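You operate a simulated robot arm through the tools that you are given. There is no shell and no other tool. Be economical: measure what you need, move in short steps, check, and stop when the job is done.

The job below is to be done with a simulated two-armed robot. You get a single attempt, and the scene is never put back.

TASK
Pick up the grey roller frame with one hand, pass it to the other hand and put it on the top of the left winder.

The check looks at the end state, three seconds after you hand in, the way a careful person would. Anything else that was tipped, shoved, dropped, spilled or broken makes it a failure.

THE ROBOT
Two 7-joint arms with two-finger parallel grippers on one trunk, on a base that drives. Base frame: it is fixed to the floor where the robot stands at the start and does not move with it; the origin is under the middle of the robot, x ahead of it, y to its left, z up. Lengths are in mm, angles in rad, forces in N, time in s.
The left shoulder is at the start at [41, 173, 1315], the right one opposite. With the tool pointing down near the work surface each hand reaches from about 100 to 580 mm from the robot's upright axis, wherever it stands, measured 20 degrees to its own side. Places, roughly: grey roller frame (13x5x18 cm) [500, -200, 800]; top of the left winder (32x24 cm) [1000, 4200, 1520]. Payload 3.6 kg a hand.
Tool frame (each hand has its own): the origin (TCP) lies between the finger pads and is the grasp point; the fingertips stand 30 mm ahead of it; z points along the fingers, y is the line along which they close. Largest opening 110 mm; finger width 20, thickness 10; the body of the gripper, 48 by 112 mm, starts 55 mm behind the TCP.
Orientation is that of the tool frame in the base frame, as a unit quaternion [w, x, y, z]. With the fingers straight down and closing along the base's y, the tool's x points along the base's -x, its y along +y and its z along -z.

THE INTERFACE
- The arms move only by the tool play_rows. It takes "left_increments", "right_increments" or both (then of equal length, played together; a hand with none holds still); each is a list that holds one entry, the list of rows, each a list of 7 numbers: the turn, a rotation vector about the base's x, y, z in units of 8 degrees (1.0 is 8 degrees), then the shift along the base's x, y, z in units of 30 mm (1.0 is 30 mm), then the finger opening in mm, from 0 to 110. In form: [[[ax, ay, az, tx, ty, tz, jaw], ...]]. A call has 1 to 10 rows; each row shifts and turns the commanded pose from where the row before left it. A call with a number of a shift or a turn outside -1 to 1 is refused whole. A row lasts 0.2 s, in which the tool goes at most 50 mm and 0.15 rad; a call with a longer step from one row to the next is refused whole, and so is a gripper value outside its range. Where a pose cannot be reached the arm comes as near as it can. A force on the tool above 40 N (or 10 N above the force at the start of the call, whichever is more), or a blocked arm, ends the call early, and 0.2 s more pass. The fingers move at their own pace (about 153 mm/s each) and stop on an object; they squeeze with about 36 N. The grip force told is the motor's: it shows also when the fingers shut on nothing. Time passes only in rows, and 0.2 s behind the last, so rows that do not move let the fingers close. It gives the time, the measured TCP pose, the force on the tool (base axes), the opening and the grip force at its end, in the units of the frame above (readings bear some noise), with the torque about the TCP (base axes, N m) and any sound that the robot's microphone picked up.
- Cameras (640 x 400 px; columns grow to the right, rows downward): "scene" is now at [100.8, -28.2, 1456.5]; the picture's right is [-0.40, -0.92, -0.00], its down [-0.77, 0.34, -0.54] and it looks along [0.49, -0.21, -0.84] (base axes); focal length 291 px, centre (320, 200). "left" rides on the left gripper at [72, -17, -103] in its tool frame; the picture's right is [0.23, 0.97, 0.00], its down [-0.76, 0.18, -0.62] and it looks along [-0.61, 0.14, 0.78] (tool axes); focal length 222 px, centre (320, 200). "right" rides on the right gripper at [72, 17, -103] in its tool frame; the picture's right is [-0.23, 0.97, 0.00], its down [-0.76, -0.18, -0.62] and it looks along [-0.61, -0.14, 0.78] (tool axes); focal length 222 px, centre (320, 200). There is no depth. A picture from a camera that has moved, and an enlarged one, comes with that camera's place and axes in the base frame and with its lens.
- get_image(camera): a new picture of that camera. It takes no simulated time.
- move_column(by): slides the trunk up (or, below 0, down) by that many mm; the arms and the scene camera ride with it, the base frame stays. It gives what a move gives, with no picture.
- roll_base(legs): drives the robot by 1 to 6 legs, each [ahead, left, turn to the left] in mm, mm and rad, along the robot's own axes; the way and the turn of a leg run together, so that a leg with both is an arc; at most 1500 mm and 3.142 rad a leg. The arms and the cameras ride along, it lands a little off, and it stops where it bumps. It gives what a move gives.
- head_to(pan, tilt): turns the head with the scene camera to pan (to the left, within 1.501 rad either way) and tilt (down, from -0.506 to 1.204), counted from straight ahead of the robot. It gives what a move gives.
- enlarge(camera, box): a new picture of the part [left, top, right, bottom] of that camera's present view, enlarged. It takes no simulated time.
- sign_off(): hands the job in; it is judged then, once.

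Go step by step. Nothing tells you exact positions but the pictures and the camera data: compare them with the known pose of the tool, close in by small moves and look again before you grip or let go. The budget is 120 turns and 100 pictures, counting those below and the enlarged ones. Unless the task says otherwise, let go and move clear before handing in, and close with one line.

The tools are called as name(argument=value, ...) on one line, values as JSON. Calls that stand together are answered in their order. play_rows: Moves the arms, as the interface text tells. Its arguments: {"type":"object","properties":{"left_increments":{"type":"array","items":{"type":"array","items":{"type":"array","items":{"type":"number"}}}},"right_increments":{"type":"array","items":{"type":"array","items":{"type":"array","items":{"type":"number"}}}}},"required":[]} The other tools are called the same way: move_column (by) slides the trunk up or down; roll_base (legs) drives the base; head_to (pan, tilt) turns the head that bears the scene camera; get_image (camera) takes a picture; enlarge (camera, box) takes an enlarged picture of a part of a camera's view; sign_off () hands the job in.

At the start:

```text
time: 0.0
left_eef_pos: [280.3, 124.7, 897.8]
left_orientation: [0.002, 0.016, 0.986, 0.164]
left_wrist_force: [-0.7, -0.3, 0.2]
left_wrist_torque: [-0.04, 0.03, 0.0]
left_width: 109.9
left_grip_force: 0.1
right_eef_pos: [417.3, -386.0, 1040.8]
right_orientation: [0.0, -0.001, 1.0, -0.001]
right_wrist_force: [0.4, -0.3, 0.2]
right_wrist_torque: [-0.03, 0.03, 0.01]
right_width: 109.8
right_grip_force: 0.1
trunk travel left (down, up): [-430.0, 334.0]
robot x, y, heading: [-0.1, 2.5, -0.004]
head pan, tilt: [-0.412, 1.004]
```

scene: 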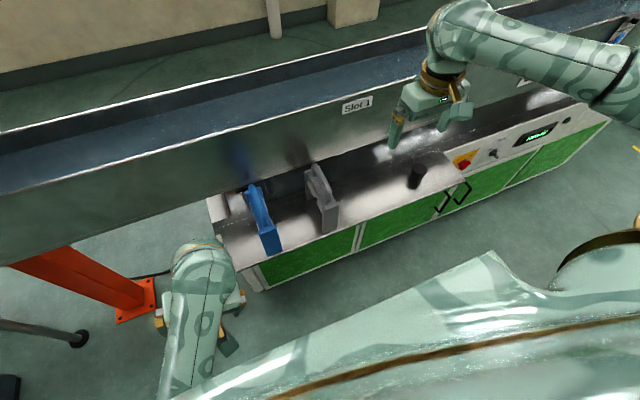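
right: 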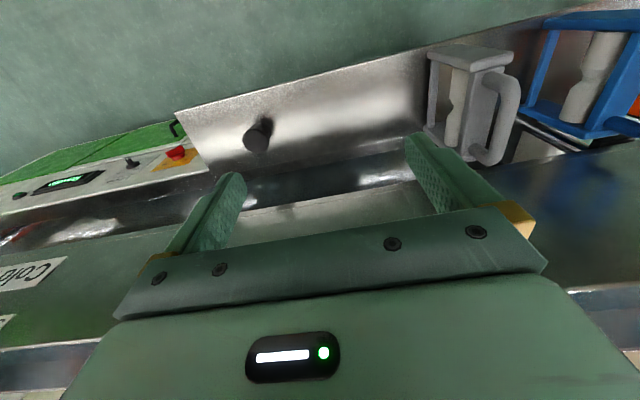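
left: 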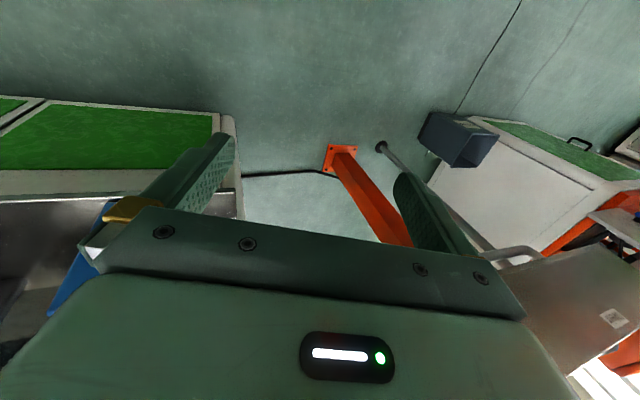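

I see the grey roller frame and a blue one standing on the steel counter in front of a conveyor wall. I'll look closer at both before moving anything.

enlarge(camera="scene", box=[200, 130, 440, 280])

enlarge(camera="right", box=[380, 0, 640, 180])

```text
2.67 times, centred on (320, 205) of scene
camera zoom: at [100.8, -28.2, 1456.5], right [-0.4, -0.92, 0.0], down [-0.77, 0.34, -0.54], along [0.49, -0.21, -0.84], focal length 777 px, centre (320, 187)
```

zoom: 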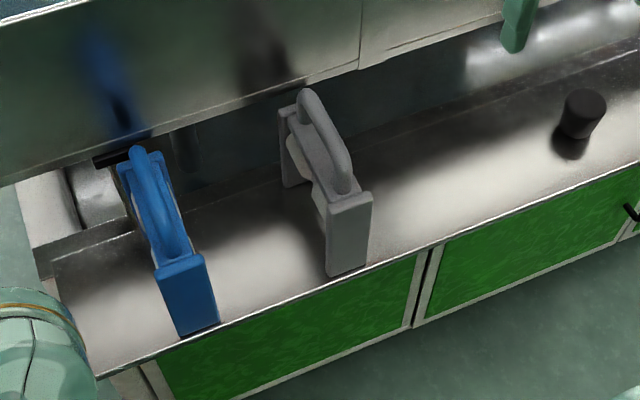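

```text
2.22 times, centred on (510, 90) of right
camera zoom: at [346.3, -370.6, 1143.4], right [0.23, 0.97, 0.0], down [0.76, -0.18, 0.62], along [0.61, -0.14, -0.78], focal length 494 px, centre (-102, 444)
```

zoom: 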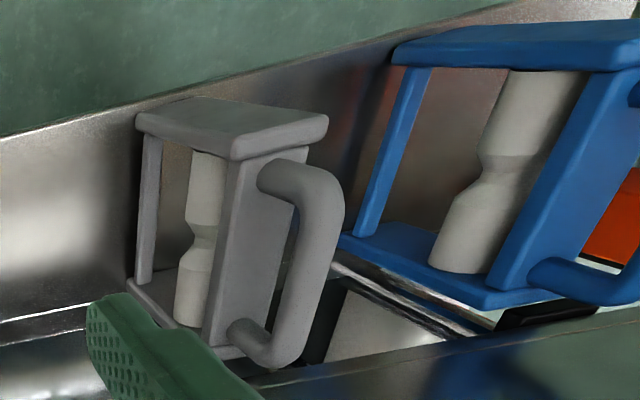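

The grey frame stands with its long side along x (about 430–560), y about -195, plate top near z 854, and an arched handle on top along x up to about 895. Next I'll look left toward the winder before planning the transfer.

head_to(pan=1.3, tilt=0.15)

get_image(camera="scene")

head_to(pan=0.6, tilt=0.5)

get_image(camera="scene")

```text
time: 1.7
left_eef_pos: [280.4, 127.4, 898.1]
left_orientation: [0.001, 0.016, 0.986, 0.165]
left_wrist_force: [0.4, 0.0, 0.5]
left_wrist_torque: [-0.02, -0.01, -0.01]
left_width: 110.0
left_grip_force: 0.0
right_eef_pos: [418.0, -386.7, 1040.9]
right_orientation: [0.0, -0.001, 1.0, -0.001]
right_wrist_force: [0.8, -0.8, 0.3]
right_wrist_torque: [-0.01, 0.0, 0.0]
right_width: 110.0
right_grip_force: 0.0
trunk travel left (down, up): [-430.0, 334.0]
robot x, y, heading: [3.3, -0.6, -0.006]
head pan, tilt: [1.3, 0.15]
```

```text
94 pictures are left
camera scene: at [62.0, 88.9, 1530.3], right [0.96, -0.27, 0.0], down [-0.04, -0.14, -0.99], along [0.26, 0.95, -0.15], focal length 291 px, centre (320, 200)
```

scene: 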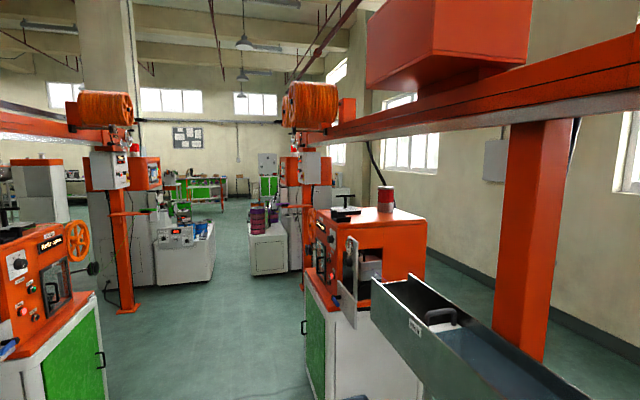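

```text
time: 2.8
left_eef_pos: [279.8, 126.2, 897.7]
left_orientation: [0.0, 0.016, 0.986, 0.166]
left_wrist_force: [0.5, -0.2, -0.5]
left_wrist_torque: [-0.01, -0.01, -0.04]
left_width: 109.8
left_grip_force: 0.0
right_eef_pos: [418.5, -386.4, 1042.2]
right_orientation: [0.0, -0.001, 1.0, -0.001]
right_wrist_force: [0.2, 0.0, -0.2]
right_wrist_torque: [0.01, 0.0, -0.03]
right_width: 110.0
right_grip_force: 0.1
trunk travel left (down, up): [-430.0, 334.0]
robot x, y, heading: [-0.3, -3.1, -0.005]
head pan, tilt: [0.6, 0.499]
```

```text
93 pictures are left
camera scene: at [112.2, 51.0, 1498.0], right [0.57, -0.82, 0.0], down [-0.39, -0.27, -0.88], along [0.72, 0.5, -0.48], focal length 291 px, centre (320, 200)
```

scene: 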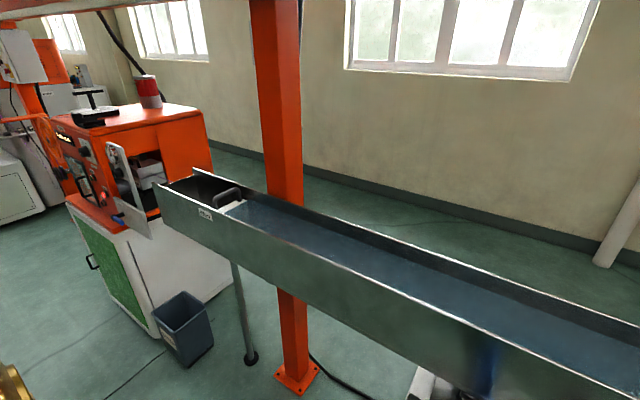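

The listed target at (1000, 4200, 1520) projects near pixel (305, 158) of the first picture, on the far station beyond the nearer orange machine. I'll zoom in there.

head_to(pan=1.3, tilt=0.15)

enlarge(camera="scene", box=[220, 70, 420, 280])

enlarge(camera="scene", box=[60, 80, 240, 300])

```text
time: 3.9
left_eef_pos: [279.4, 128.2, 896.7]
left_orientation: [0.0, 0.015, 0.986, 0.166]
left_wrist_force: [0.0, 0.5, 1.0]
left_wrist_torque: [-0.01, 0.03, 0.0]
left_width: 109.8
left_grip_force: 0.0
right_eef_pos: [418.4, -386.6, 1041.6]
right_orientation: [0.0, -0.001, 1.0, 0.0]
right_wrist_force: [0.6, 0.4, 0.4]
right_wrist_torque: [0.0, 0.04, 0.0]
right_width: 110.1
right_grip_force: 0.0
trunk travel left (down, up): [-430.0, 334.0]
robot x, y, heading: [-0.2, 0.8, 0.002]
head pan, tilt: [1.3, 0.15]
```

```text
1.90 times, centred on (320, 175) of scene
camera zoom: at [62.1, 88.9, 1530.3], right [0.96, -0.27, 0.0], down [-0.04, -0.14, -0.99], along [0.27, 0.95, -0.15], focal length 555 px, centre (320, 248)
```

zoom: 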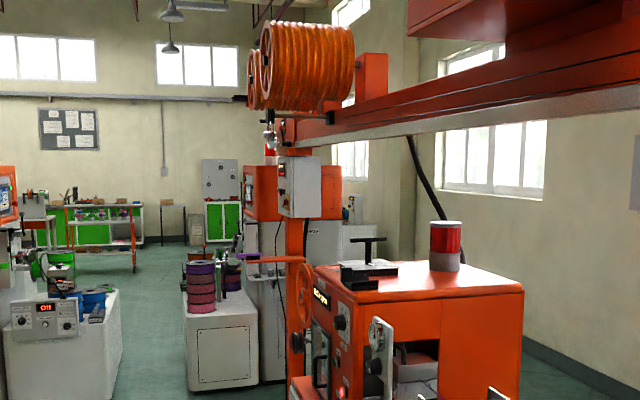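

```text
1.82 times, centred on (150, 190) of scene
camera zoom: at [62.1, 88.9, 1530.3], right [0.96, -0.27, 0.0], down [-0.04, -0.14, -0.99], along [0.27, 0.95, -0.15], focal length 530 px, centre (629, 218)
```

zoom: 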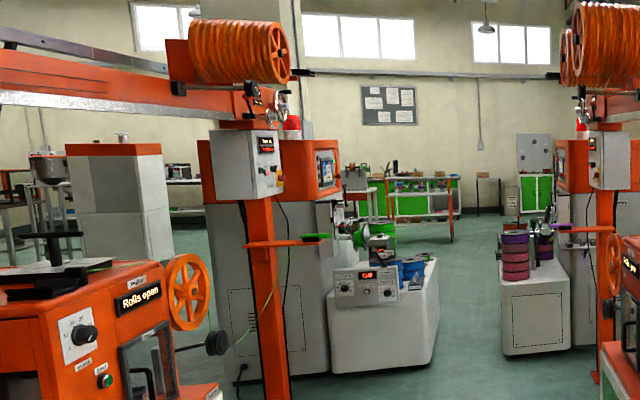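

The target spot matches the top of the orange box on the far right-hand cabinet. Now I'll turn the head back to measure the trough clearance next to the grey frame.

head_to(pan=-0.412, tilt=0.9)

get_image(camera="scene")

enlarge(camera="right", box=[0, 120, 640, 400])

```text
time: 5.6
left_eef_pos: [280.0, 126.9, 897.6]
left_orientation: [0.001, 0.016, 0.986, 0.165]
left_wrist_force: [0.2, -0.8, 0.7]
left_wrist_torque: [0.01, 0.0, 0.0]
left_width: 110.0
left_grip_force: 0.0
right_eef_pos: [418.3, -386.4, 1040.6]
right_orientation: [0.0, -0.001, 1.0, -0.001]
right_wrist_force: [-0.5, -0.2, -0.3]
right_wrist_torque: [0.0, 0.0, -0.03]
right_width: 110.1
right_grip_force: 0.0
trunk travel left (down, up): [-430.0, 334.0]
robot x, y, heading: [-1.1, -0.1, -0.002]
head pan, tilt: [-0.412, 0.901]
```

```text
90 pictures are left
camera scene: at [106.4, -30.7, 1464.1], right [-0.4, -0.92, 0.0], down [-0.72, 0.31, -0.62], along [0.57, -0.25, -0.78], focal length 291 px, centre (320, 200)
```

scene: 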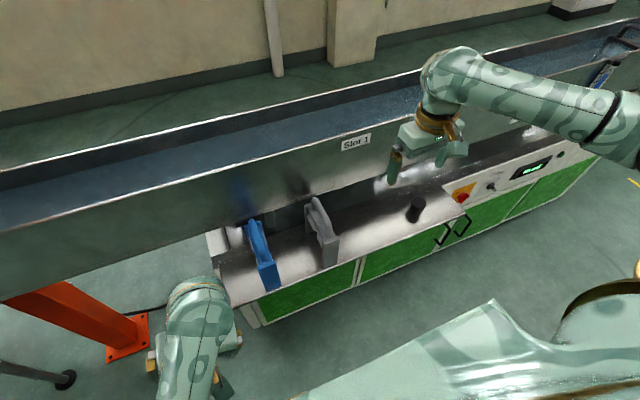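

```text
1.00 times, centred on (320, 260) of right (not enlarged: the box is as wide or as high as the picture)
camera zoom: at [346.3, -370.5, 1143.5], right [0.23, 0.97, 0.0], down [0.76, -0.18, 0.62], along [0.61, -0.14, -0.78], focal length 222 px, centre (320, 140)
```

zoom: 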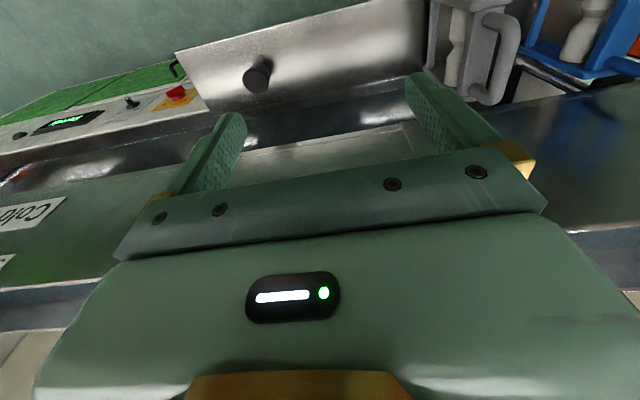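

The trough's near wall is at about x 580, z 840–1040, so it clears a gripper at x≈490. I'll move the right hand over the handle, staying high.

play_rows(right_increments=[[[0, 0, 0, 0.34, 0.91, 0, 110], [0, 0, 0, 0.34, 0.91, 0, 110], [0, 0, 0, 0.34, 0.91, 0, 110], [0, 0, 0, 0.34, 0.91, 0, 110], [0, 0, 0, 0.34, 0.91, 0, 110], [0, 0, 0, 0.34, 0.91, 0, 110], [0, 0, 0, 0.34, 0.91, 0, 110]]])

get_image(camera="right")

enlarge(camera="scene", box=[200, 100, 440, 280])

```text
time: 7.2
left_eef_pos: [280.6, 126.0, 896.6]
left_orientation: [0.001, 0.016, 0.986, 0.165]
left_wrist_force: [-0.8, 1.1, -0.6]
left_wrist_torque: [-0.03, 0.0, -0.02]
left_width: 110.1
left_grip_force: 0.0
right_eef_pos: [489.3, -192.9, 1040.9]
right_orientation: [0.0, 0.0, 1.0, -0.001]
right_wrist_force: [0.3, 0.0, -0.6]
right_wrist_torque: [-0.03, 0.01, -0.01]
right_width: 109.9
right_grip_force: 0.1
trunk travel left (down, up): [-430.0, 334.0]
robot x, y, heading: [-1.6, 0.0, -0.002]
head pan, tilt: [-0.412, 0.901]
```

```text
88 pictures are left
camera right: at [417.2, -177.2, 1143.2], right [0.23, 0.97, 0.0], down [0.76, -0.18, 0.62], along [0.61, -0.14, -0.78], focal length 222 px, centre (320, 200)
```

right: 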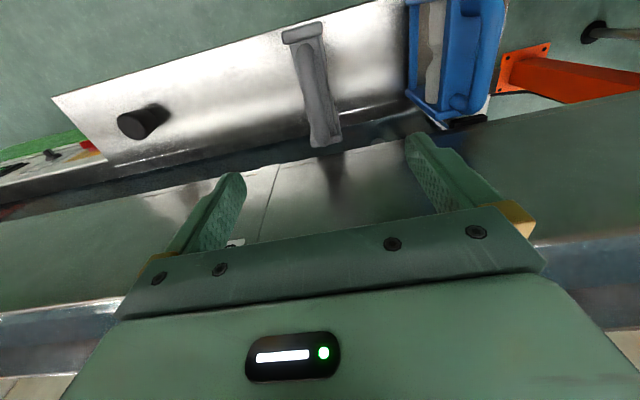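

```text
2.22 times, centred on (320, 190) of scene
camera zoom: at [106.8, -29.6, 1464.0], right [-0.4, -0.92, 0.0], down [-0.72, 0.31, -0.62], along [0.57, -0.25, -0.78], focal length 647 px, centre (320, 222)
```

zoom: 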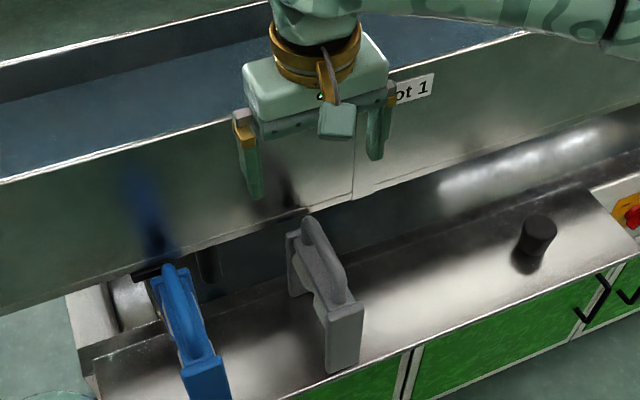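

The frame looks well centred under the hand, with its middle near (487, -197). I'll zoom in on the right camera to pin down the handle.

enlarge(camera="right", box=[240, 10, 400, 160])

```text
2.67 times, centred on (320, 85) of right
camera zoom: at [417.2, -177.2, 1143.2], right [0.23, 0.97, 0.0], down [0.76, -0.18, 0.62], along [0.61, -0.14, -0.78], focal length 592 px, centre (320, 507)
```

zoom: 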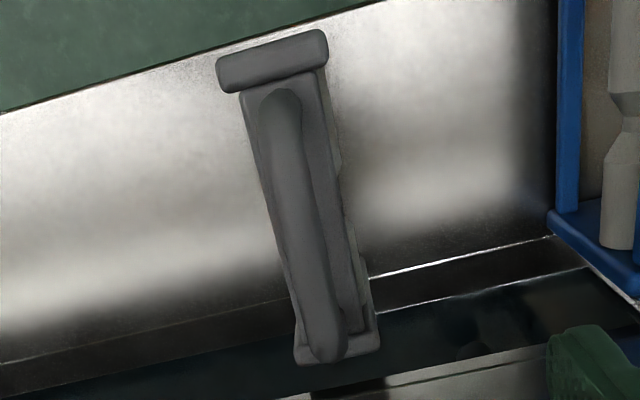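

The handle runs x 434–531 with a slight yaw of about -4°, and its middle is near (484, -197). I'll rotate to match and descend partway.

play_rows(right_increments=[[[0, 0, -0.25, -0.1, -0.08, -0.5, 110], [0, 0, -0.25, -0.08, -0.07, -0.9, 110], [0, 0, 0, 0, 0, -1, 110], [0, 0, 0, 0, 0, -1, 110], [0, 0, 0, 0, 0, -0.6, 110]]])

get_image(camera="right")

enlarge(camera="scene", box=[240, 130, 400, 280])

```text
time: 8.4
left_eef_pos: [279.3, 127.2, 897.5]
left_orientation: [0.001, 0.016, 0.986, 0.165]
left_wrist_force: [-0.2, -0.3, -0.8]
left_wrist_torque: [-0.02, 0.02, 0.01]
left_width: 110.1
left_grip_force: 0.0
right_eef_pos: [482.7, -201.0, 920.5]
right_orientation: [0.001, 0.035, 0.999, 0.0]
right_wrist_force: [-0.1, -0.1, -0.3]
right_wrist_torque: [0.01, 0.03, -0.01]
right_width: 110.0
right_grip_force: 0.0
trunk travel left (down, up): [-430.0, 334.0]
robot x, y, heading: [-0.7, -2.8, 0.001]
head pan, tilt: [-0.412, 0.901]
```

```text
85 pictures are left
camera right: at [412.3, -179.1, 1022.6], right [0.29, 0.96, 0.0], down [0.75, -0.23, 0.62], along [0.6, -0.18, -0.78], focal length 222 px, centre (320, 200)
```

right: 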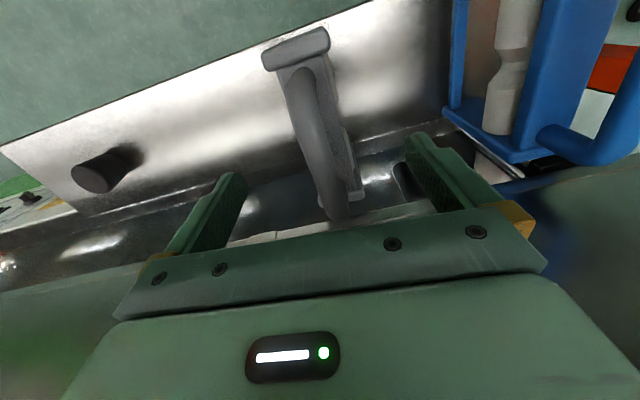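

```text
2.67 times, centred on (320, 205) of scene
camera zoom: at [106.6, -30.5, 1464.0], right [-0.4, -0.92, 0.0], down [-0.72, 0.31, -0.62], along [0.57, -0.25, -0.78], focal length 777 px, centre (320, 187)
```

zoom: 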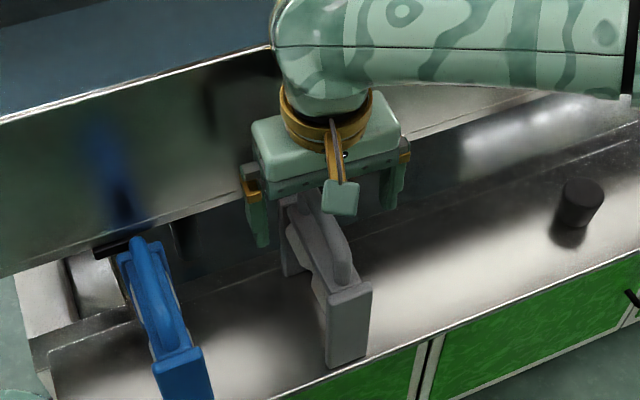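

The handle is at y≈-195 with almost no yaw. I'll correct the y by about 5 mm, undo most of the rotation, go down to z≈888 and look before closing.

play_rows(right_increments=[[[0, 0, 0.35, 0.08, 0.18, 0, 110], [0, 0, 0, 0, 0, -0.55, 110], [0, 0, 0, 0, 0, -0.55, 110], [0, 0, 0, 0, 0, 0, 110]]])

get_image(camera="right")

enlarge(camera="scene", box=[240, 130, 400, 280])

```text
time: 9.4
left_eef_pos: [280.5, 126.5, 897.1]
left_orientation: [0.0, 0.016, 0.986, 0.165]
left_wrist_force: [0.0, -0.5, -0.9]
left_wrist_torque: [-0.01, 0.02, 0.01]
left_width: 109.7
left_grip_force: 0.1
right_eef_pos: [485.9, -194.4, 887.1]
right_orientation: [0.0, 0.01, 1.0, 0.0]
right_wrist_force: [-0.7, 0.1, 0.0]
right_wrist_torque: [0.03, 0.04, -0.02]
right_width: 110.0
right_grip_force: 0.1
trunk travel left (down, up): [-430.0, 334.0]
robot x, y, heading: [1.1, -0.5, 0.004]
head pan, tilt: [-0.412, 0.901]
```

```text
83 pictures are left
camera right: at [413.8, -176.7, 989.9], right [0.25, 0.97, 0.0], down [0.76, -0.19, 0.62], along [0.6, -0.15, -0.78], focal length 222 px, centre (320, 200)
```

right: 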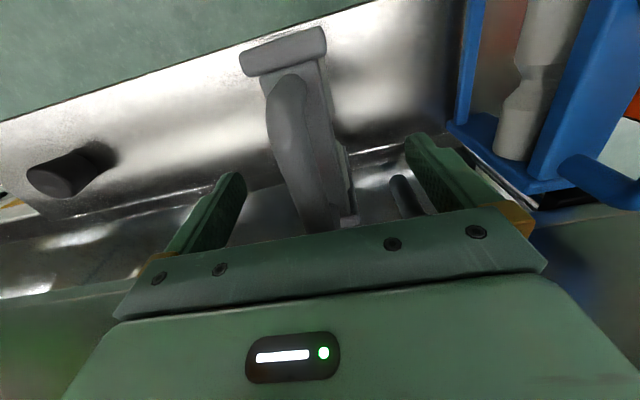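

```text
2.67 times, centred on (320, 205) of scene
camera zoom: at [106.3, -30.6, 1464.1], right [-0.4, -0.92, 0.0], down [-0.72, 0.31, -0.62], along [0.57, -0.25, -0.78], focal length 777 px, centre (320, 187)
```

zoom: 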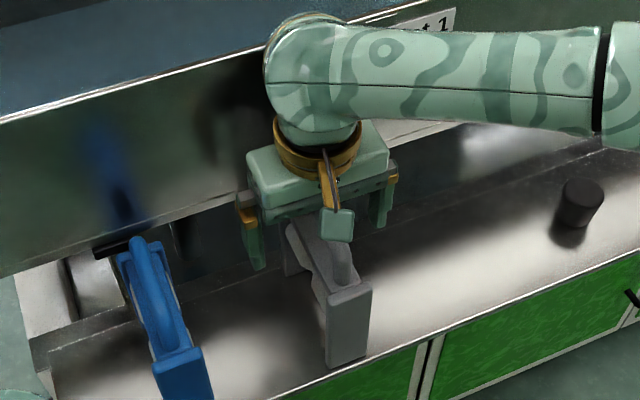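

The handle now shows about 5 mm to the -y side at the grasp point. I'll nudge that way and close the fingers.

play_rows(right_increments=[[[0, 0, -0.25, 0, -0.15, 0, 110], [0, 0, 0, 0, 0, 0, 60], [0, 0, 0, 0, 0, 0, 30], [0, 0, 0, 0, 0, 0, 0], [0, 0, 0, 0, 0, 0, 0], [0, 0, 0, 0, 0, 0, 0]]])

get_image(camera="right")

```text
time: 10.8
left_eef_pos: [280.9, 126.9, 898.4]
left_orientation: [0.001, 0.016, 0.986, 0.165]
left_wrist_force: [-0.2, -0.6, 0.0]
left_wrist_torque: [0.0, -0.01, -0.01]
left_width: 109.9
left_grip_force: 0.0
right_eef_pos: [485.7, -199.6, 888.8]
right_orientation: [-0.001, 0.027, 1.0, -0.001]
right_wrist_force: [0.5, -0.1, 0.8]
right_wrist_torque: [0.1, -0.14, -0.02]
right_width: 31.7
right_grip_force: 35.9
trunk travel left (down, up): [-430.0, 334.0]
robot x, y, heading: [-2.9, -1.0, -0.0]
head pan, tilt: [-0.412, 0.901]
```

```text
81 pictures are left
camera right: at [414.8, -178.7, 990.4], right [0.28, 0.96, 0.0], down [0.75, -0.22, 0.62], along [0.6, -0.18, -0.78], focal length 222 px, centre (320, 200)
```

right: 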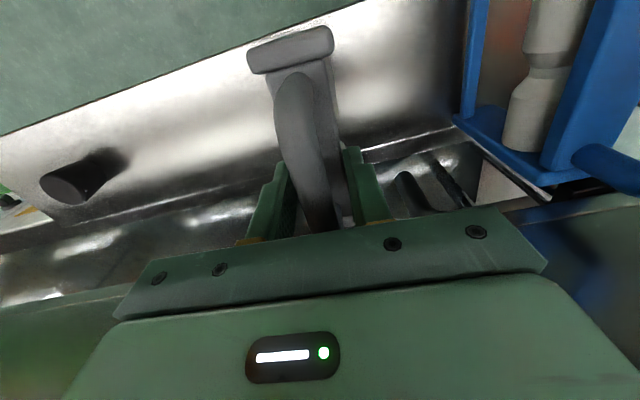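

The opening of 31.7 mm suggests only the fingertips are clamping the frame's 32 mm top bar, below the narrower handle. I'll reopen, go 14 mm lower for a fuller grip on that bar, and close again.

play_rows(right_increments=[[[0, 0, 0, 0, 0, 0, 70], [0, 0, 0, 0, 0, 0, 70], [0, 0, 0, 0, 0, -0.47, 70], [0, 0, 0, 0, 0, 0, 30], [0, 0, 0, 0, 0, 0, 0], [0, 0, 0, 0, 0, 0, 0], [0, 0, 0, 0, 0, 0, 0]]])

get_image(camera="right")

```text
time: 12.4
left_eef_pos: [281.6, 126.2, 897.5]
left_orientation: [0.001, 0.016, 0.986, 0.165]
left_wrist_force: [-0.6, -0.8, 0.7]
left_wrist_torque: [0.03, -0.01, 0.04]
left_width: 110.2
left_grip_force: 0.0
right_eef_pos: [485.3, -198.5, 874.6]
right_orientation: [0.0, 0.027, 1.0, -0.001]
right_wrist_force: [0.7, 0.3, 0.3]
right_wrist_torque: [0.02, -0.19, -0.02]
right_width: 31.7
right_grip_force: 36.1
trunk travel left (down, up): [-430.0, 334.0]
robot x, y, heading: [-2.3, 2.2, 0.005]
head pan, tilt: [-0.412, 0.901]
```

```text
80 pictures are left
camera right: at [414.7, -178.7, 976.4], right [0.28, 0.96, 0.0], down [0.75, -0.22, 0.62], along [0.6, -0.18, -0.78], focal length 222 px, centre (320, 200)
```

right: 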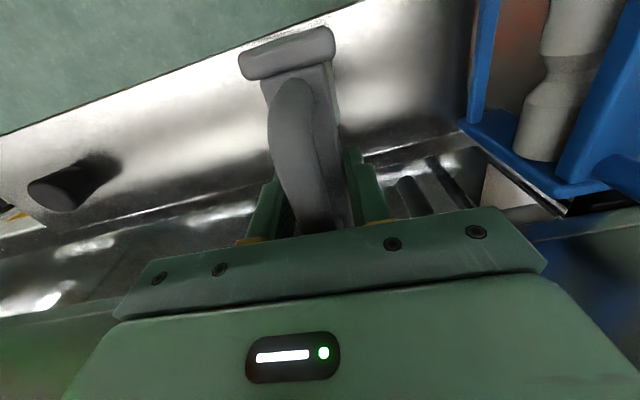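

The grip is firm at 31.7 mm with 36 N. I'll lift a little and check the load and the view.

play_rows(right_increments=[[[0, 0, 0, 0, 0, 0.3, 0], [0, 0, 0, 0, 0, 0.7, 0], [0, 0, 0, 0, 0, 0.7, 0], [0, 0, 0, 0, 0, 0, 0]]])

get_image(camera="right")

enlarge(camera="scene", box=[240, 130, 400, 280])

```text
time: 13.4
left_eef_pos: [279.8, 126.6, 898.4]
left_orientation: [0.001, 0.016, 0.986, 0.165]
left_wrist_force: [0.4, -0.3, 0.8]
left_wrist_torque: [0.02, 0.0, -0.01]
left_width: 110.1
left_grip_force: 0.1
right_eef_pos: [486.1, -199.9, 925.7]
right_orientation: [0.0, 0.027, 1.0, -0.001]
right_wrist_force: [-0.9, 0.0, -2.6]
right_wrist_torque: [0.02, -0.01, 0.0]
right_width: 31.6
right_grip_force: 36.6
trunk travel left (down, up): [-430.0, 334.0]
robot x, y, heading: [-2.5, 0.1, 0.002]
head pan, tilt: [-0.412, 0.901]
```

```text
79 pictures are left
camera right: at [414.9, -179.3, 1028.0], right [0.28, 0.96, 0.0], down [0.75, -0.22, 0.62], along [0.6, -0.18, -0.78], focal length 222 px, centre (320, 200)
```

right: 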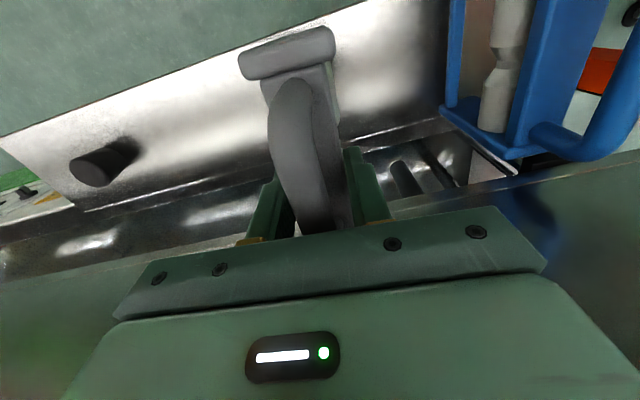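

```text
2.67 times, centred on (320, 205) of scene
camera zoom: at [106.8, -30.7, 1464.0], right [-0.4, -0.92, 0.0], down [-0.72, 0.31, -0.62], along [0.57, -0.25, -0.78], focal length 777 px, centre (320, 187)
```

zoom: 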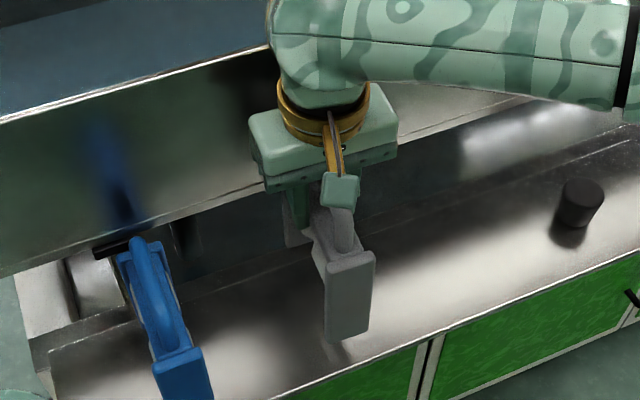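

The frame is held (about 0.3 kg) and hangs straight. I'll lift it and draw it back from the trough.

play_rows(right_increments=[[[0, 0, 0, -0.2, 0, 1, 0], [0, 0, 0, -0.3, 0, 1, 0], [0, 0, 0, -0.3, 0, 1, 0], [0, 0, 0, -0.3, 0, 1, 0], [0, 0, 0, -0.3, 0, 1, 0], [0, 0, 0, -0.3, 0, 1, 0], [0, 0, 0, -0.3, 0, 1, 0], [0, 0, 0, -0.3, 0, 0.5, 0]]])

roll_base(legs=[[-400, 0, 0]])

head_to(pan=0, tilt=0.8)

get_image(camera="scene")

```text
time: 15.2
left_eef_pos: [279.4, 126.7, 897.2]
left_orientation: [0.001, 0.016, 0.986, 0.165]
left_wrist_force: [0.0, 0.0, -0.1]
left_wrist_torque: [0.0, 0.01, 0.0]
left_width: 110.3
left_grip_force: 0.1
right_eef_pos: [416.1, -198.9, 1150.6]
right_orientation: [0.0, 0.028, 1.0, -0.001]
right_wrist_force: [0.3, -0.6, -2.4]
right_wrist_torque: [-0.03, -0.03, 0.02]
right_width: 31.7
right_grip_force: 36.0
trunk travel left (down, up): [-430.0, 334.0]
robot x, y, heading: [-0.6, 1.6, -0.001]
head pan, tilt: [-0.412, 0.901]
```

```text
time: 17.7
left_eef_pos: [-123.4, 126.3, 896.8]
left_orientation: [0.003, 0.018, 0.986, 0.165]
left_wrist_force: [0.0, 0.5, -0.6]
left_wrist_torque: [0.01, 0.0, 0.0]
left_width: 110.0
left_grip_force: 0.1
right_eef_pos: [10.3, -201.0, 1150.8]
right_orientation: [0.0, 0.03, 1.0, 0.0]
right_wrist_force: [-1.1, -0.3, -3.0]
right_wrist_torque: [0.01, 0.0, -0.02]
right_width: 31.5
right_grip_force: 36.2
trunk travel left (down, up): [-430.0, 334.0]
robot x, y, heading: [-404.9, -0.2, -0.006]
head pan, tilt: [-0.412, 0.901]
```

```text
time: 18.6
left_eef_pos: [-123.9, 125.9, 898.1]
left_orientation: [0.002, 0.019, 0.986, 0.167]
left_wrist_force: [-0.6, 0.1, -0.1]
left_wrist_torque: [-0.01, 0.01, -0.01]
left_width: 110.1
left_grip_force: 0.1
right_eef_pos: [11.4, -201.3, 1149.9]
right_orientation: [0.0, 0.03, 1.0, -0.001]
right_wrist_force: [0.5, -0.2, -2.9]
right_wrist_torque: [-0.01, 0.01, 0.01]
right_width: 31.6
right_grip_force: 35.4
trunk travel left (down, up): [-430.0, 334.0]
robot x, y, heading: [-405.2, -3.6, -0.008]
head pan, tilt: [0.0, 0.799]
```

```text
77 pictures are left
camera scene: at [-286.0, -0.2, 1471.9], right [-0.01, -1.0, 0.0], down [-0.72, 0.0, -0.7], along [0.7, 0.0, -0.72], focal length 291 px, centre (320, 200)
```

scene: 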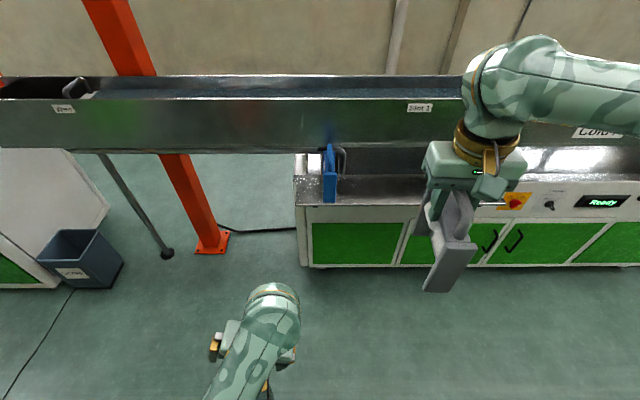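

The frame is clear of the counter. I'll plan the handover in front of the chest: the right hand turns the frame 45° so its near end faces the left hand, and the left hand will grip that end plate horizontally. Right hand first.

play_rows(right_increments=[[[0, 0, -0.5, 0.2, 0.5, 0, 0], [0, 0, -0.8, 0.3, 0.9, 0, 0], [0, 0, -0.8, 0.3, 0.9, 0, 0], [0, 0, -0.8, 0.3, 0.9, 0, 0], [0, 0, -0.8, 0.3, 0.9, 0, 0], [0, 0, -0.8, 0.2, 0.9, 0, 0], [0, 0, -0.7, 0.2, 0.8, 0, 0], [0, 0, 0, 0, 0, 0, 0]]])

get_image(camera="scene")

```text
time: 20.4
left_eef_pos: [-123.3, 126.1, 898.7]
left_orientation: [0.001, 0.019, 0.986, 0.166]
left_wrist_force: [0.5, 0.3, -1.0]
left_wrist_torque: [-0.06, 0.0, 0.02]
left_width: 110.0
left_grip_force: 0.1
right_eef_pos: [66.4, -26.7, 1150.4]
right_orientation: [0.0, 0.383, 0.924, -0.001]
right_wrist_force: [-0.7, 0.2, -2.8]
right_wrist_torque: [0.01, -0.03, -0.02]
right_width: 31.6
right_grip_force: 35.9
trunk travel left (down, up): [-430.0, 334.0]
robot x, y, heading: [-402.7, 5.6, -0.003]
head pan, tilt: [0.0, 0.799]
```

```text
76 pictures are left
camera scene: at [-286.1, -0.6, 1471.9], right [-0.01, -1.0, 0.0], down [-0.72, 0.0, -0.7], along [0.7, 0.0, -0.72], focal length 291 px, centre (320, 200)
```

scene: 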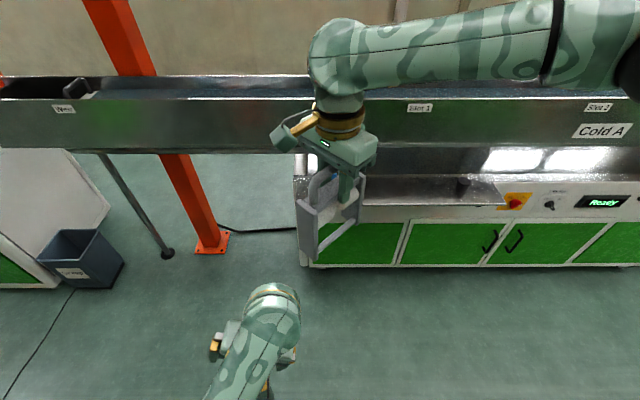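

The frame is turned with its near end toward the left hand. Now I'll bring the left hand up and pitch its fingers toward horizontal.

play_rows(left_increments=[[[-0.8, 0, 0, 0, 0.3, 0.4, 110], [-0.8, 0, 0, 0, 0.3, 0.4, 110], [-0.8, 0, 0, 0, 0.3, 0.4, 110], [0, -1, 0, 0, 0, 0.4, 110], [0, -1, 0, 0, 0, 0.4, 110], [0, -1, 0, 0, 0, 0.4, 110], [0, -1, 0, 0, 0, 0.4, 110], [0, -1, 0, 0, 0, 0.4, 110], [0, -1, 0, 0, 0, 0.4, 110], [0, -1, 0, 0, 0, 0.4, 110]]])

play_rows(left_increments=[[[0, -1, 0, 0, 0, 0.4, 110], [0, -1, 0, 0, 0, 0.4, 110], [0, -1, 0, 0, 0, 0.4, 110], [0, -1, 0, 0, 0, 0.4, 110], [0, -0.25, 0, 0, 0, 0.4, 110], [0, 0, -0.9, 0, 0, 0.3, 110], [0, 0, -0.9, 0, 0, 0.3, 110], [0, 0, 0, 0, 0, 0, 110]]])

get_image(camera="scene")

get_image(camera="left")

```text
time: 21.2
left_eef_pos: [-125.3, 218.9, 917.7]
left_orientation: [0.003, 0.042, 0.993, 0.114]
left_wrist_force: [0.2, 0.7, -0.5]
left_wrist_torque: [0.0, 0.02, 0.01]
left_width: 109.9
left_grip_force: 0.1
right_eef_pos: [66.0, -24.6, 1149.5]
right_orientation: [0.0, 0.383, 0.924, -0.001]
right_wrist_force: [0.0, -0.2, -2.8]
right_wrist_torque: [-0.02, 0.0, 0.02]
right_width: 31.7
right_grip_force: 36.0
trunk travel left (down, up): [-430.0, 334.0]
robot x, y, heading: [-402.4, 6.8, -0.009]
head pan, tilt: [0.0, 0.799]
stopped in row 3 (left hand): the arm was blocked; the commanded pose is now the measured one
```

```text
time: 23.0
left_eef_pos: [-108.8, 208.1, 971.3]
left_orientation: [0.305, 0.127, 0.94, 0.08]
left_wrist_force: [0.1, 0.6, 0.5]
left_wrist_torque: [-0.01, 0.03, 0.04]
left_width: 109.8
left_grip_force: 0.0
left hand out of reach, approached as far as the arm can: row 5, 6, 7
right_eef_pos: [66.1, -26.4, 1149.6]
right_orientation: [0.0, 0.384, 0.923, -0.001]
right_wrist_force: [0.5, 0.4, -3.3]
right_wrist_torque: [-0.02, 0.02, 0.01]
right_width: 31.4
right_grip_force: 36.2
trunk travel left (down, up): [-430.0, 334.0]
robot x, y, heading: [-401.6, 2.5, -0.004]
head pan, tilt: [0.0, 0.799]
```

```text
75 pictures are left
camera scene: at [-286.2, 0.0, 1471.9], right [-0.01, -1.0, 0.0], down [-0.72, 0.0, -0.7], along [0.7, 0.0, -0.72], focal length 291 px, centre (320, 200)
```

scene: 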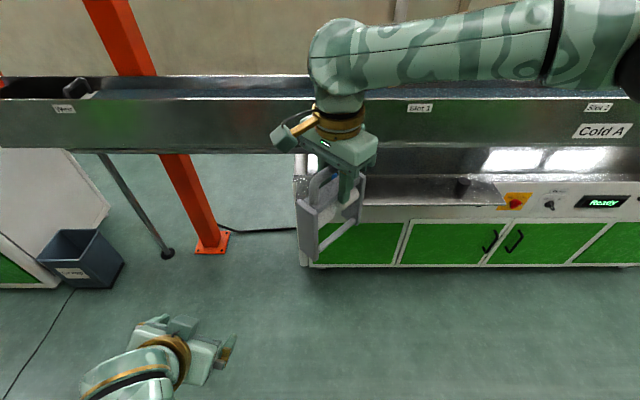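

```text
74 pictures are left
camera left: at [-228.9, 205.6, 1009.0], right [0.01, 1.0, 0.1], down [0.26, -0.1, 0.96], along [0.97, 0.02, -0.26], focal length 222 px, centre (320, 200)
```

left: 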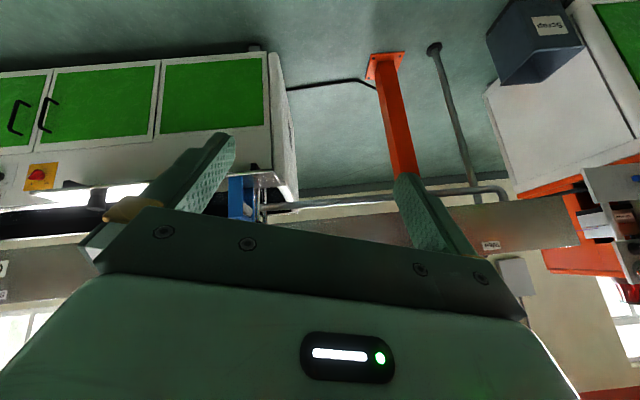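

The left arm is cramped close in and got only about 35° pitched. I'll move it forward and up first, then continue the pitch.

play_rows(left_increments=[[[0, 0, 0, 0.8, 0.3, 0.8, 110], [0, 0, 0, 0.8, 0.3, 0.8, 110], [0, 0, 0, 0.8, 0.3, 0.8, 110], [0, -0.5, 0, 0.5, 0, 0.8, 110], [0, -0.8, 0, 0, 0, 0.5, 110], [0, -0.8, 0, 0, 0, 0.4, 110], [0, -0.8, 0, 0, 0, 0, 110], [0, -0.8, 0, 0, 0, 0, 110], [0, -0.8, 0, 0, 0, 0, 110], [0, 0, 0, 0, 0, 0, 110]]])

get_image(camera="scene")

```text
time: 25.2
left_eef_pos: [0.1, 232.4, 1079.7]
left_orientation: [0.581, 0.094, 0.8, 0.117]
left_wrist_force: [-0.3, 0.1, -0.1]
left_wrist_torque: [-0.01, 0.01, 0.04]
left_width: 110.0
left_grip_force: 0.0
left hand out of reach, approached as far as the arm can: row 5, 6
right_eef_pos: [66.8, -24.4, 1151.4]
right_orientation: [0.0, 0.384, 0.923, -0.001]
right_wrist_force: [-0.3, -0.2, -2.7]
right_wrist_torque: [-0.03, -0.01, 0.01]
right_width: 31.6
right_grip_force: 35.7
trunk travel left (down, up): [-430.0, 334.0]
robot x, y, heading: [-404.0, -1.6, -0.006]
head pan, tilt: [0.0, 0.799]
```

```text
73 pictures are left
camera scene: at [-285.6, 0.4, 1471.9], right [-0.01, -1.0, 0.0], down [-0.72, 0.0, -0.7], along [0.7, 0.0, -0.72], focal length 291 px, centre (320, 200)
```

scene: 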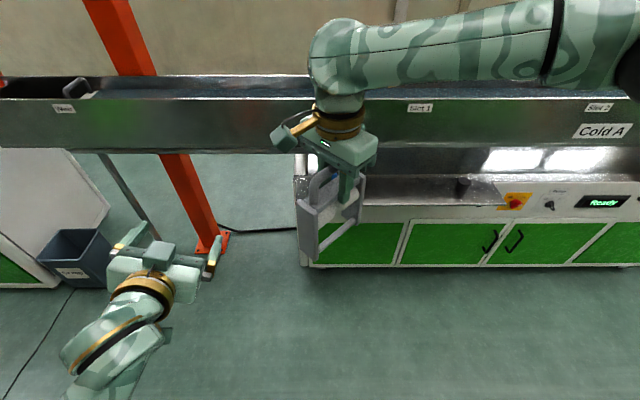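

The left hand is now nearly horizontal with some roll. I'll level it, yaw it toward the frame, and move the right hand 50 mm further out for room.

play_rows(left_increments=[[[-0.72, 0, 0, 0, 0, 0, 110], [-0.72, 0, 0, 0, 0, 0, 110], [-0.72, 0, 0, 0, 0, 0, 110], [0, -0.75, 0, 0, 0, 0.2, 110], [0, -0.75, 0, 0, 0, 0.2, 110], [0, -0.75, 0, 0, 0, 0.1, 110], [0, 0, -0.8, 0, 0, 0, 110], [0, 0, -0.8, 0, 0, 0, 110], [0, 0, -0.8, 0, 0, 0, 110], [0, 0, -0.8, 0, 0, 0, 110]]], right_increments=[[[0, 0, 0, 0.5, 0, 0, 0], [0, 0, 0, 0.6, 0, 0, 0], [0, 0, 0, 0.5, 0, 0, 0], [0, 0, 0, 0, 0, 0, 0], [0, 0, 0, 0, 0, 0, 0], [0, 0, 0, 0, 0, 0, 0], [0, 0, 0, 0, 0, 0, 0], [0, 0, 0, 0, 0, 0, 0], [0, 0, 0, 0, 0, 0, 0], [0, 0, 0, 0, 0, 0, 0]]])

play_rows(left_increments=[[[0, 0, -0.8, 0, -0.3, 0, 110], [0, 0, -0.8, 0, -0.3, 0, 110], [0, 0, -0.7, 0, -0.3, 0, 110], [0, 0, 0, 0, 0, 0, 110]]])

get_image(camera="scene")

get_image(camera="left")

```text
time: 27.4
left_eef_pos: [0.1, 233.4, 1096.3]
left_orientation: [0.689, 0.164, 0.687, -0.163]
left_wrist_force: [-0.2, -0.4, -0.6]
left_wrist_torque: [0.02, 0.01, 0.01]
left_width: 110.2
left_grip_force: 0.1
right_eef_pos: [115.7, -24.8, 1153.4]
right_orientation: [0.0, 0.384, 0.923, -0.002]
right_wrist_force: [0.1, -0.3, -2.6]
right_wrist_torque: [-0.04, -0.02, -0.03]
right_width: 31.7
right_grip_force: 36.5
trunk travel left (down, up): [-430.0, 334.0]
robot x, y, heading: [-402.9, 4.2, -0.004]
head pan, tilt: [0.0, 0.799]
```

```text
time: 28.4
left_eef_pos: [-1.4, 207.3, 1097.2]
left_orientation: [0.654, 0.272, 0.653, -0.27]
left_wrist_force: [0.1, -0.4, 0.7]
left_wrist_torque: [0.03, 0.03, 0.02]
left_width: 110.0
left_grip_force: 0.1
right_eef_pos: [114.4, -26.2, 1153.2]
right_orientation: [-0.001, 0.384, 0.923, -0.001]
right_wrist_force: [-0.1, 0.6, -3.7]
right_wrist_torque: [-0.03, -0.02, 0.0]
right_width: 31.3
right_grip_force: 36.1
trunk travel left (down, up): [-430.0, 334.0]
robot x, y, heading: [-404.3, -1.4, -0.002]
head pan, tilt: [0.0, 0.799]
```

```text
72 pictures are left
camera scene: at [-286.2, 0.4, 1471.9], right [-0.01, -1.0, 0.0], down [-0.72, 0.0, -0.7], along [0.7, 0.0, -0.72], focal length 291 px, centre (320, 200)
```

scene: 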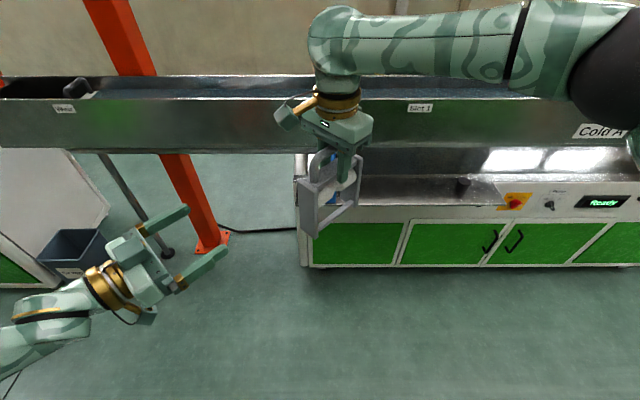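

```text
71 pictures are left
camera left: at [-85.1, 268.6, 1023.7], right [0.69, 0.69, -0.22], down [-0.32, 0.57, 0.76], along [0.65, -0.45, 0.61], focal length 222 px, centre (320, 200)
```

left: 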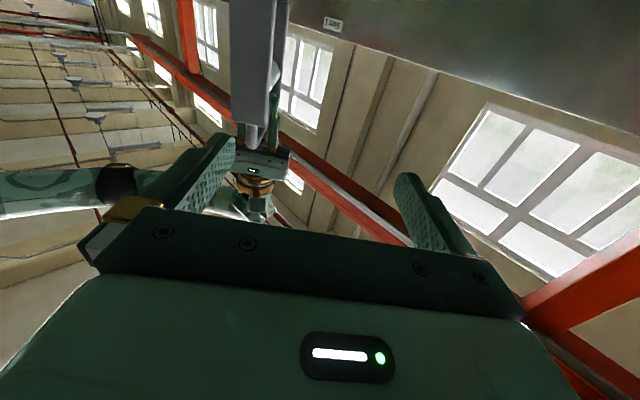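

Both orientations match. I'll bring the left hand onto the approach line, about 120 mm short of the grip, and look again.

play_rows(left_increments=[[[0, 0, 0, 0, -0.9, 0, 110], [0, 0, 0, 0, -0.95, 0, 110], [0, 0, 0, 0, -0.95, 0, 110], [0, 0, 0, 0, -0.9, 0, 110], [0, 0, 0, 0.5, -0.5, 0, 110], [0, 0, 0, 0, 0, 0, 110]]])

get_image(camera="scene")

get_image(camera="left")

```text
time: 29.8
left_eef_pos: [12.7, 78.8, 1098.6]
left_orientation: [0.654, 0.271, 0.653, -0.269]
left_wrist_force: [0.4, -0.2, -0.2]
left_wrist_torque: [-0.03, -0.04, -0.01]
left_width: 110.0
left_grip_force: 0.0
right_eef_pos: [113.9, -25.7, 1152.4]
right_orientation: [0.0, 0.383, 0.924, -0.002]
right_wrist_force: [-0.1, -0.5, -2.2]
right_wrist_torque: [0.03, 0.0, 0.01]
right_width: 31.5
right_grip_force: 36.2
trunk travel left (down, up): [-430.0, 334.0]
robot x, y, heading: [-400.8, 0.9, -0.004]
head pan, tilt: [0.0, 0.799]
```

```text
70 pictures are left
camera scene: at [-286.4, 0.5, 1472.0], right [-0.01, -1.0, 0.0], down [-0.72, 0.0, -0.7], along [0.7, 0.0, -0.72], focal length 291 px, centre (320, 200)
```

scene: 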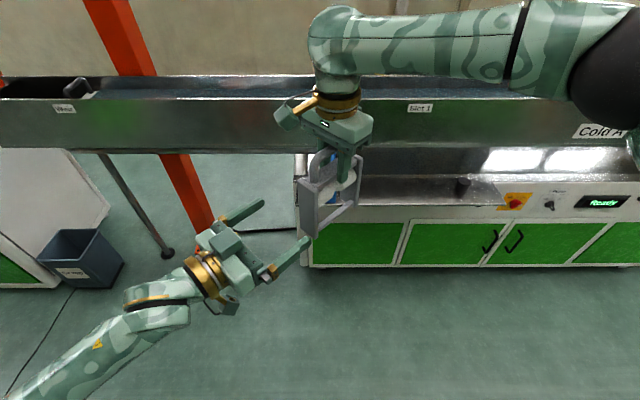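

```text
69 pictures are left
camera left: at [-70.8, 140.4, 1024.5], right [0.69, 0.69, -0.22], down [-0.32, 0.57, 0.76], along [0.65, -0.45, 0.61], focal length 222 px, centre (320, 200)
```

left: 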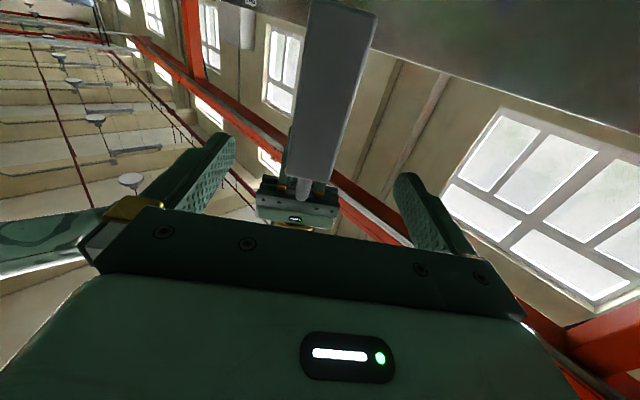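

The end plate is centred between the left fingers. I'll advance along the approach to the grip position, jaws still open.

play_rows(left_increments=[[[0, 0, 0, 0.6, -0.6, 0, 110], [0, 0, 0, 0.6, -0.6, 0, 110], [0, 0, 0, 0.6, -0.6, 0, 110], [0, 0, 0, 0.4, -0.4, 0, 110], [0, 0, 0, 0, 0, 0, 110]]])

enlarge(camera="scene", box=[220, 80, 420, 280])

get_image(camera="left")

get_image(camera="right")

```text
time: 31.0
left_eef_pos: [80.3, 15.4, 1096.4]
left_orientation: [0.654, 0.272, 0.652, -0.27]
left_wrist_force: [0.5, -0.8, -0.1]
left_wrist_torque: [0.01, -0.04, -0.01]
left_width: 110.1
left_grip_force: 0.0
right_eef_pos: [115.0, -26.0, 1153.2]
right_orientation: [0.0, 0.383, 0.924, -0.001]
right_wrist_force: [0.1, -0.4, -2.9]
right_wrist_torque: [0.02, -0.01, 0.0]
right_width: 31.7
right_grip_force: 35.9
trunk travel left (down, up): [-430.0, 334.0]
robot x, y, heading: [-407.1, 1.7, -0.006]
head pan, tilt: [0.0, 0.799]
```

```text
2.00 times, centred on (320, 180) of scene
camera zoom: at [-286.0, 0.5, 1471.9], right [-0.01, -1.0, 0.0], down [-0.72, 0.0, -0.7], along [0.7, 0.0, -0.72], focal length 583 px, centre (320, 240)
```

zoom: 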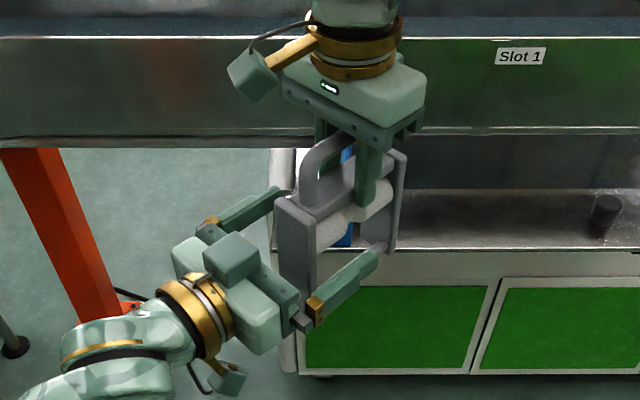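

```text
67 pictures are left
camera left: at [-4.2, 76.0, 1023.3], right [0.69, 0.69, -0.22], down [-0.32, 0.57, 0.76], along [0.65, -0.45, 0.61], focal length 222 px, centre (320, 200)
```

left: 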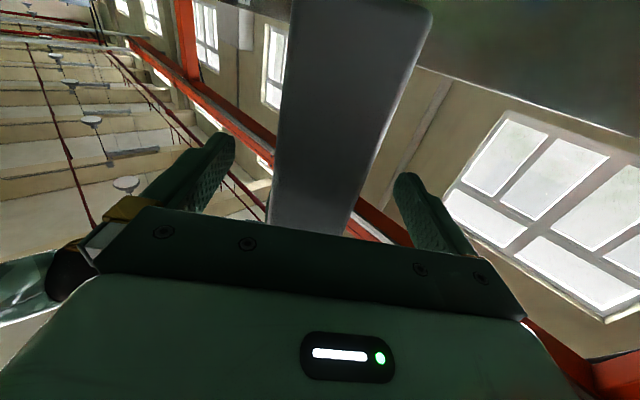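

```text
66 pictures are left
camera right: at [76.1, 36.7, 1254.6], right [0.85, 0.53, 0.0], down [0.41, -0.66, 0.62], along [0.33, -0.53, -0.78], focal length 222 px, centre (320, 200)
```

right: 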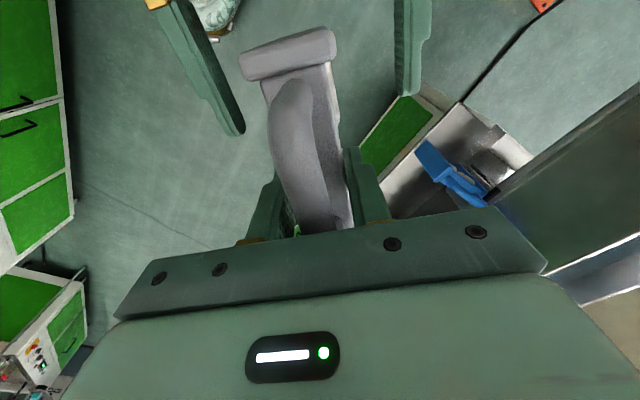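

The left fingers flank the end plate squarely, tips past it. I'll close the left hand.

play_rows(left_increments=[[[0, 0, 0, 0.1, -0.15, 0, 80], [0, 0, 0, 0, 0, 0, 50], [0, 0, 0, 0, 0, 0, 20], [0, 0, 0, 0, 0, 0, 0], [0, 0, 0, 0, 0, 0, 0], [0, 0, 0, 0, 0, 0, 0]]])

enlarge(camera="scene", box=[220, 80, 420, 280])

```text
time: 32.4
left_eef_pos: [83.9, 9.9, 1097.4]
left_orientation: [0.654, 0.272, 0.652, -0.27]
left_wrist_force: [-23.8, -12.5, 0.8]
left_wrist_torque: [0.1, -0.94, -0.29]
left_width: 44.0
left_grip_force: 35.8
right_eef_pos: [114.4, -25.5, 1154.0]
right_orientation: [-0.001, 0.384, 0.923, 0.0]
right_wrist_force: [24.4, 12.3, -3.5]
right_wrist_torque: [0.57, -0.43, -0.98]
right_width: 31.6
right_grip_force: 35.8
trunk travel left (down, up): [-430.0, 334.0]
robot x, y, heading: [-403.0, 3.4, -0.007]
head pan, tilt: [0.0, 0.799]
```

```text
2.00 times, centred on (320, 180) of scene
camera zoom: at [-285.8, 0.3, 1471.9], right [-0.01, -1.0, 0.0], down [-0.72, 0.0, -0.7], along [0.7, 0.0, -0.72], focal length 583 px, centre (320, 240)
```

zoom: 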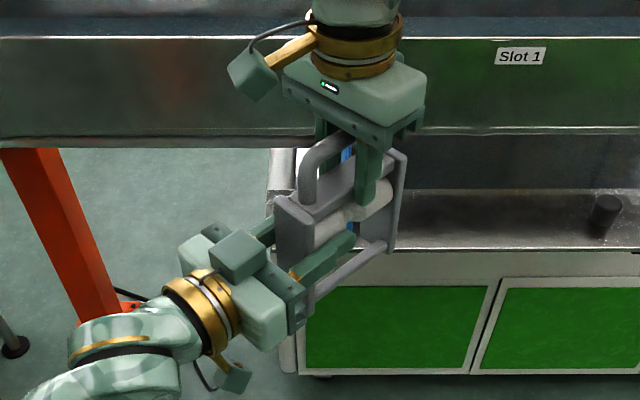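

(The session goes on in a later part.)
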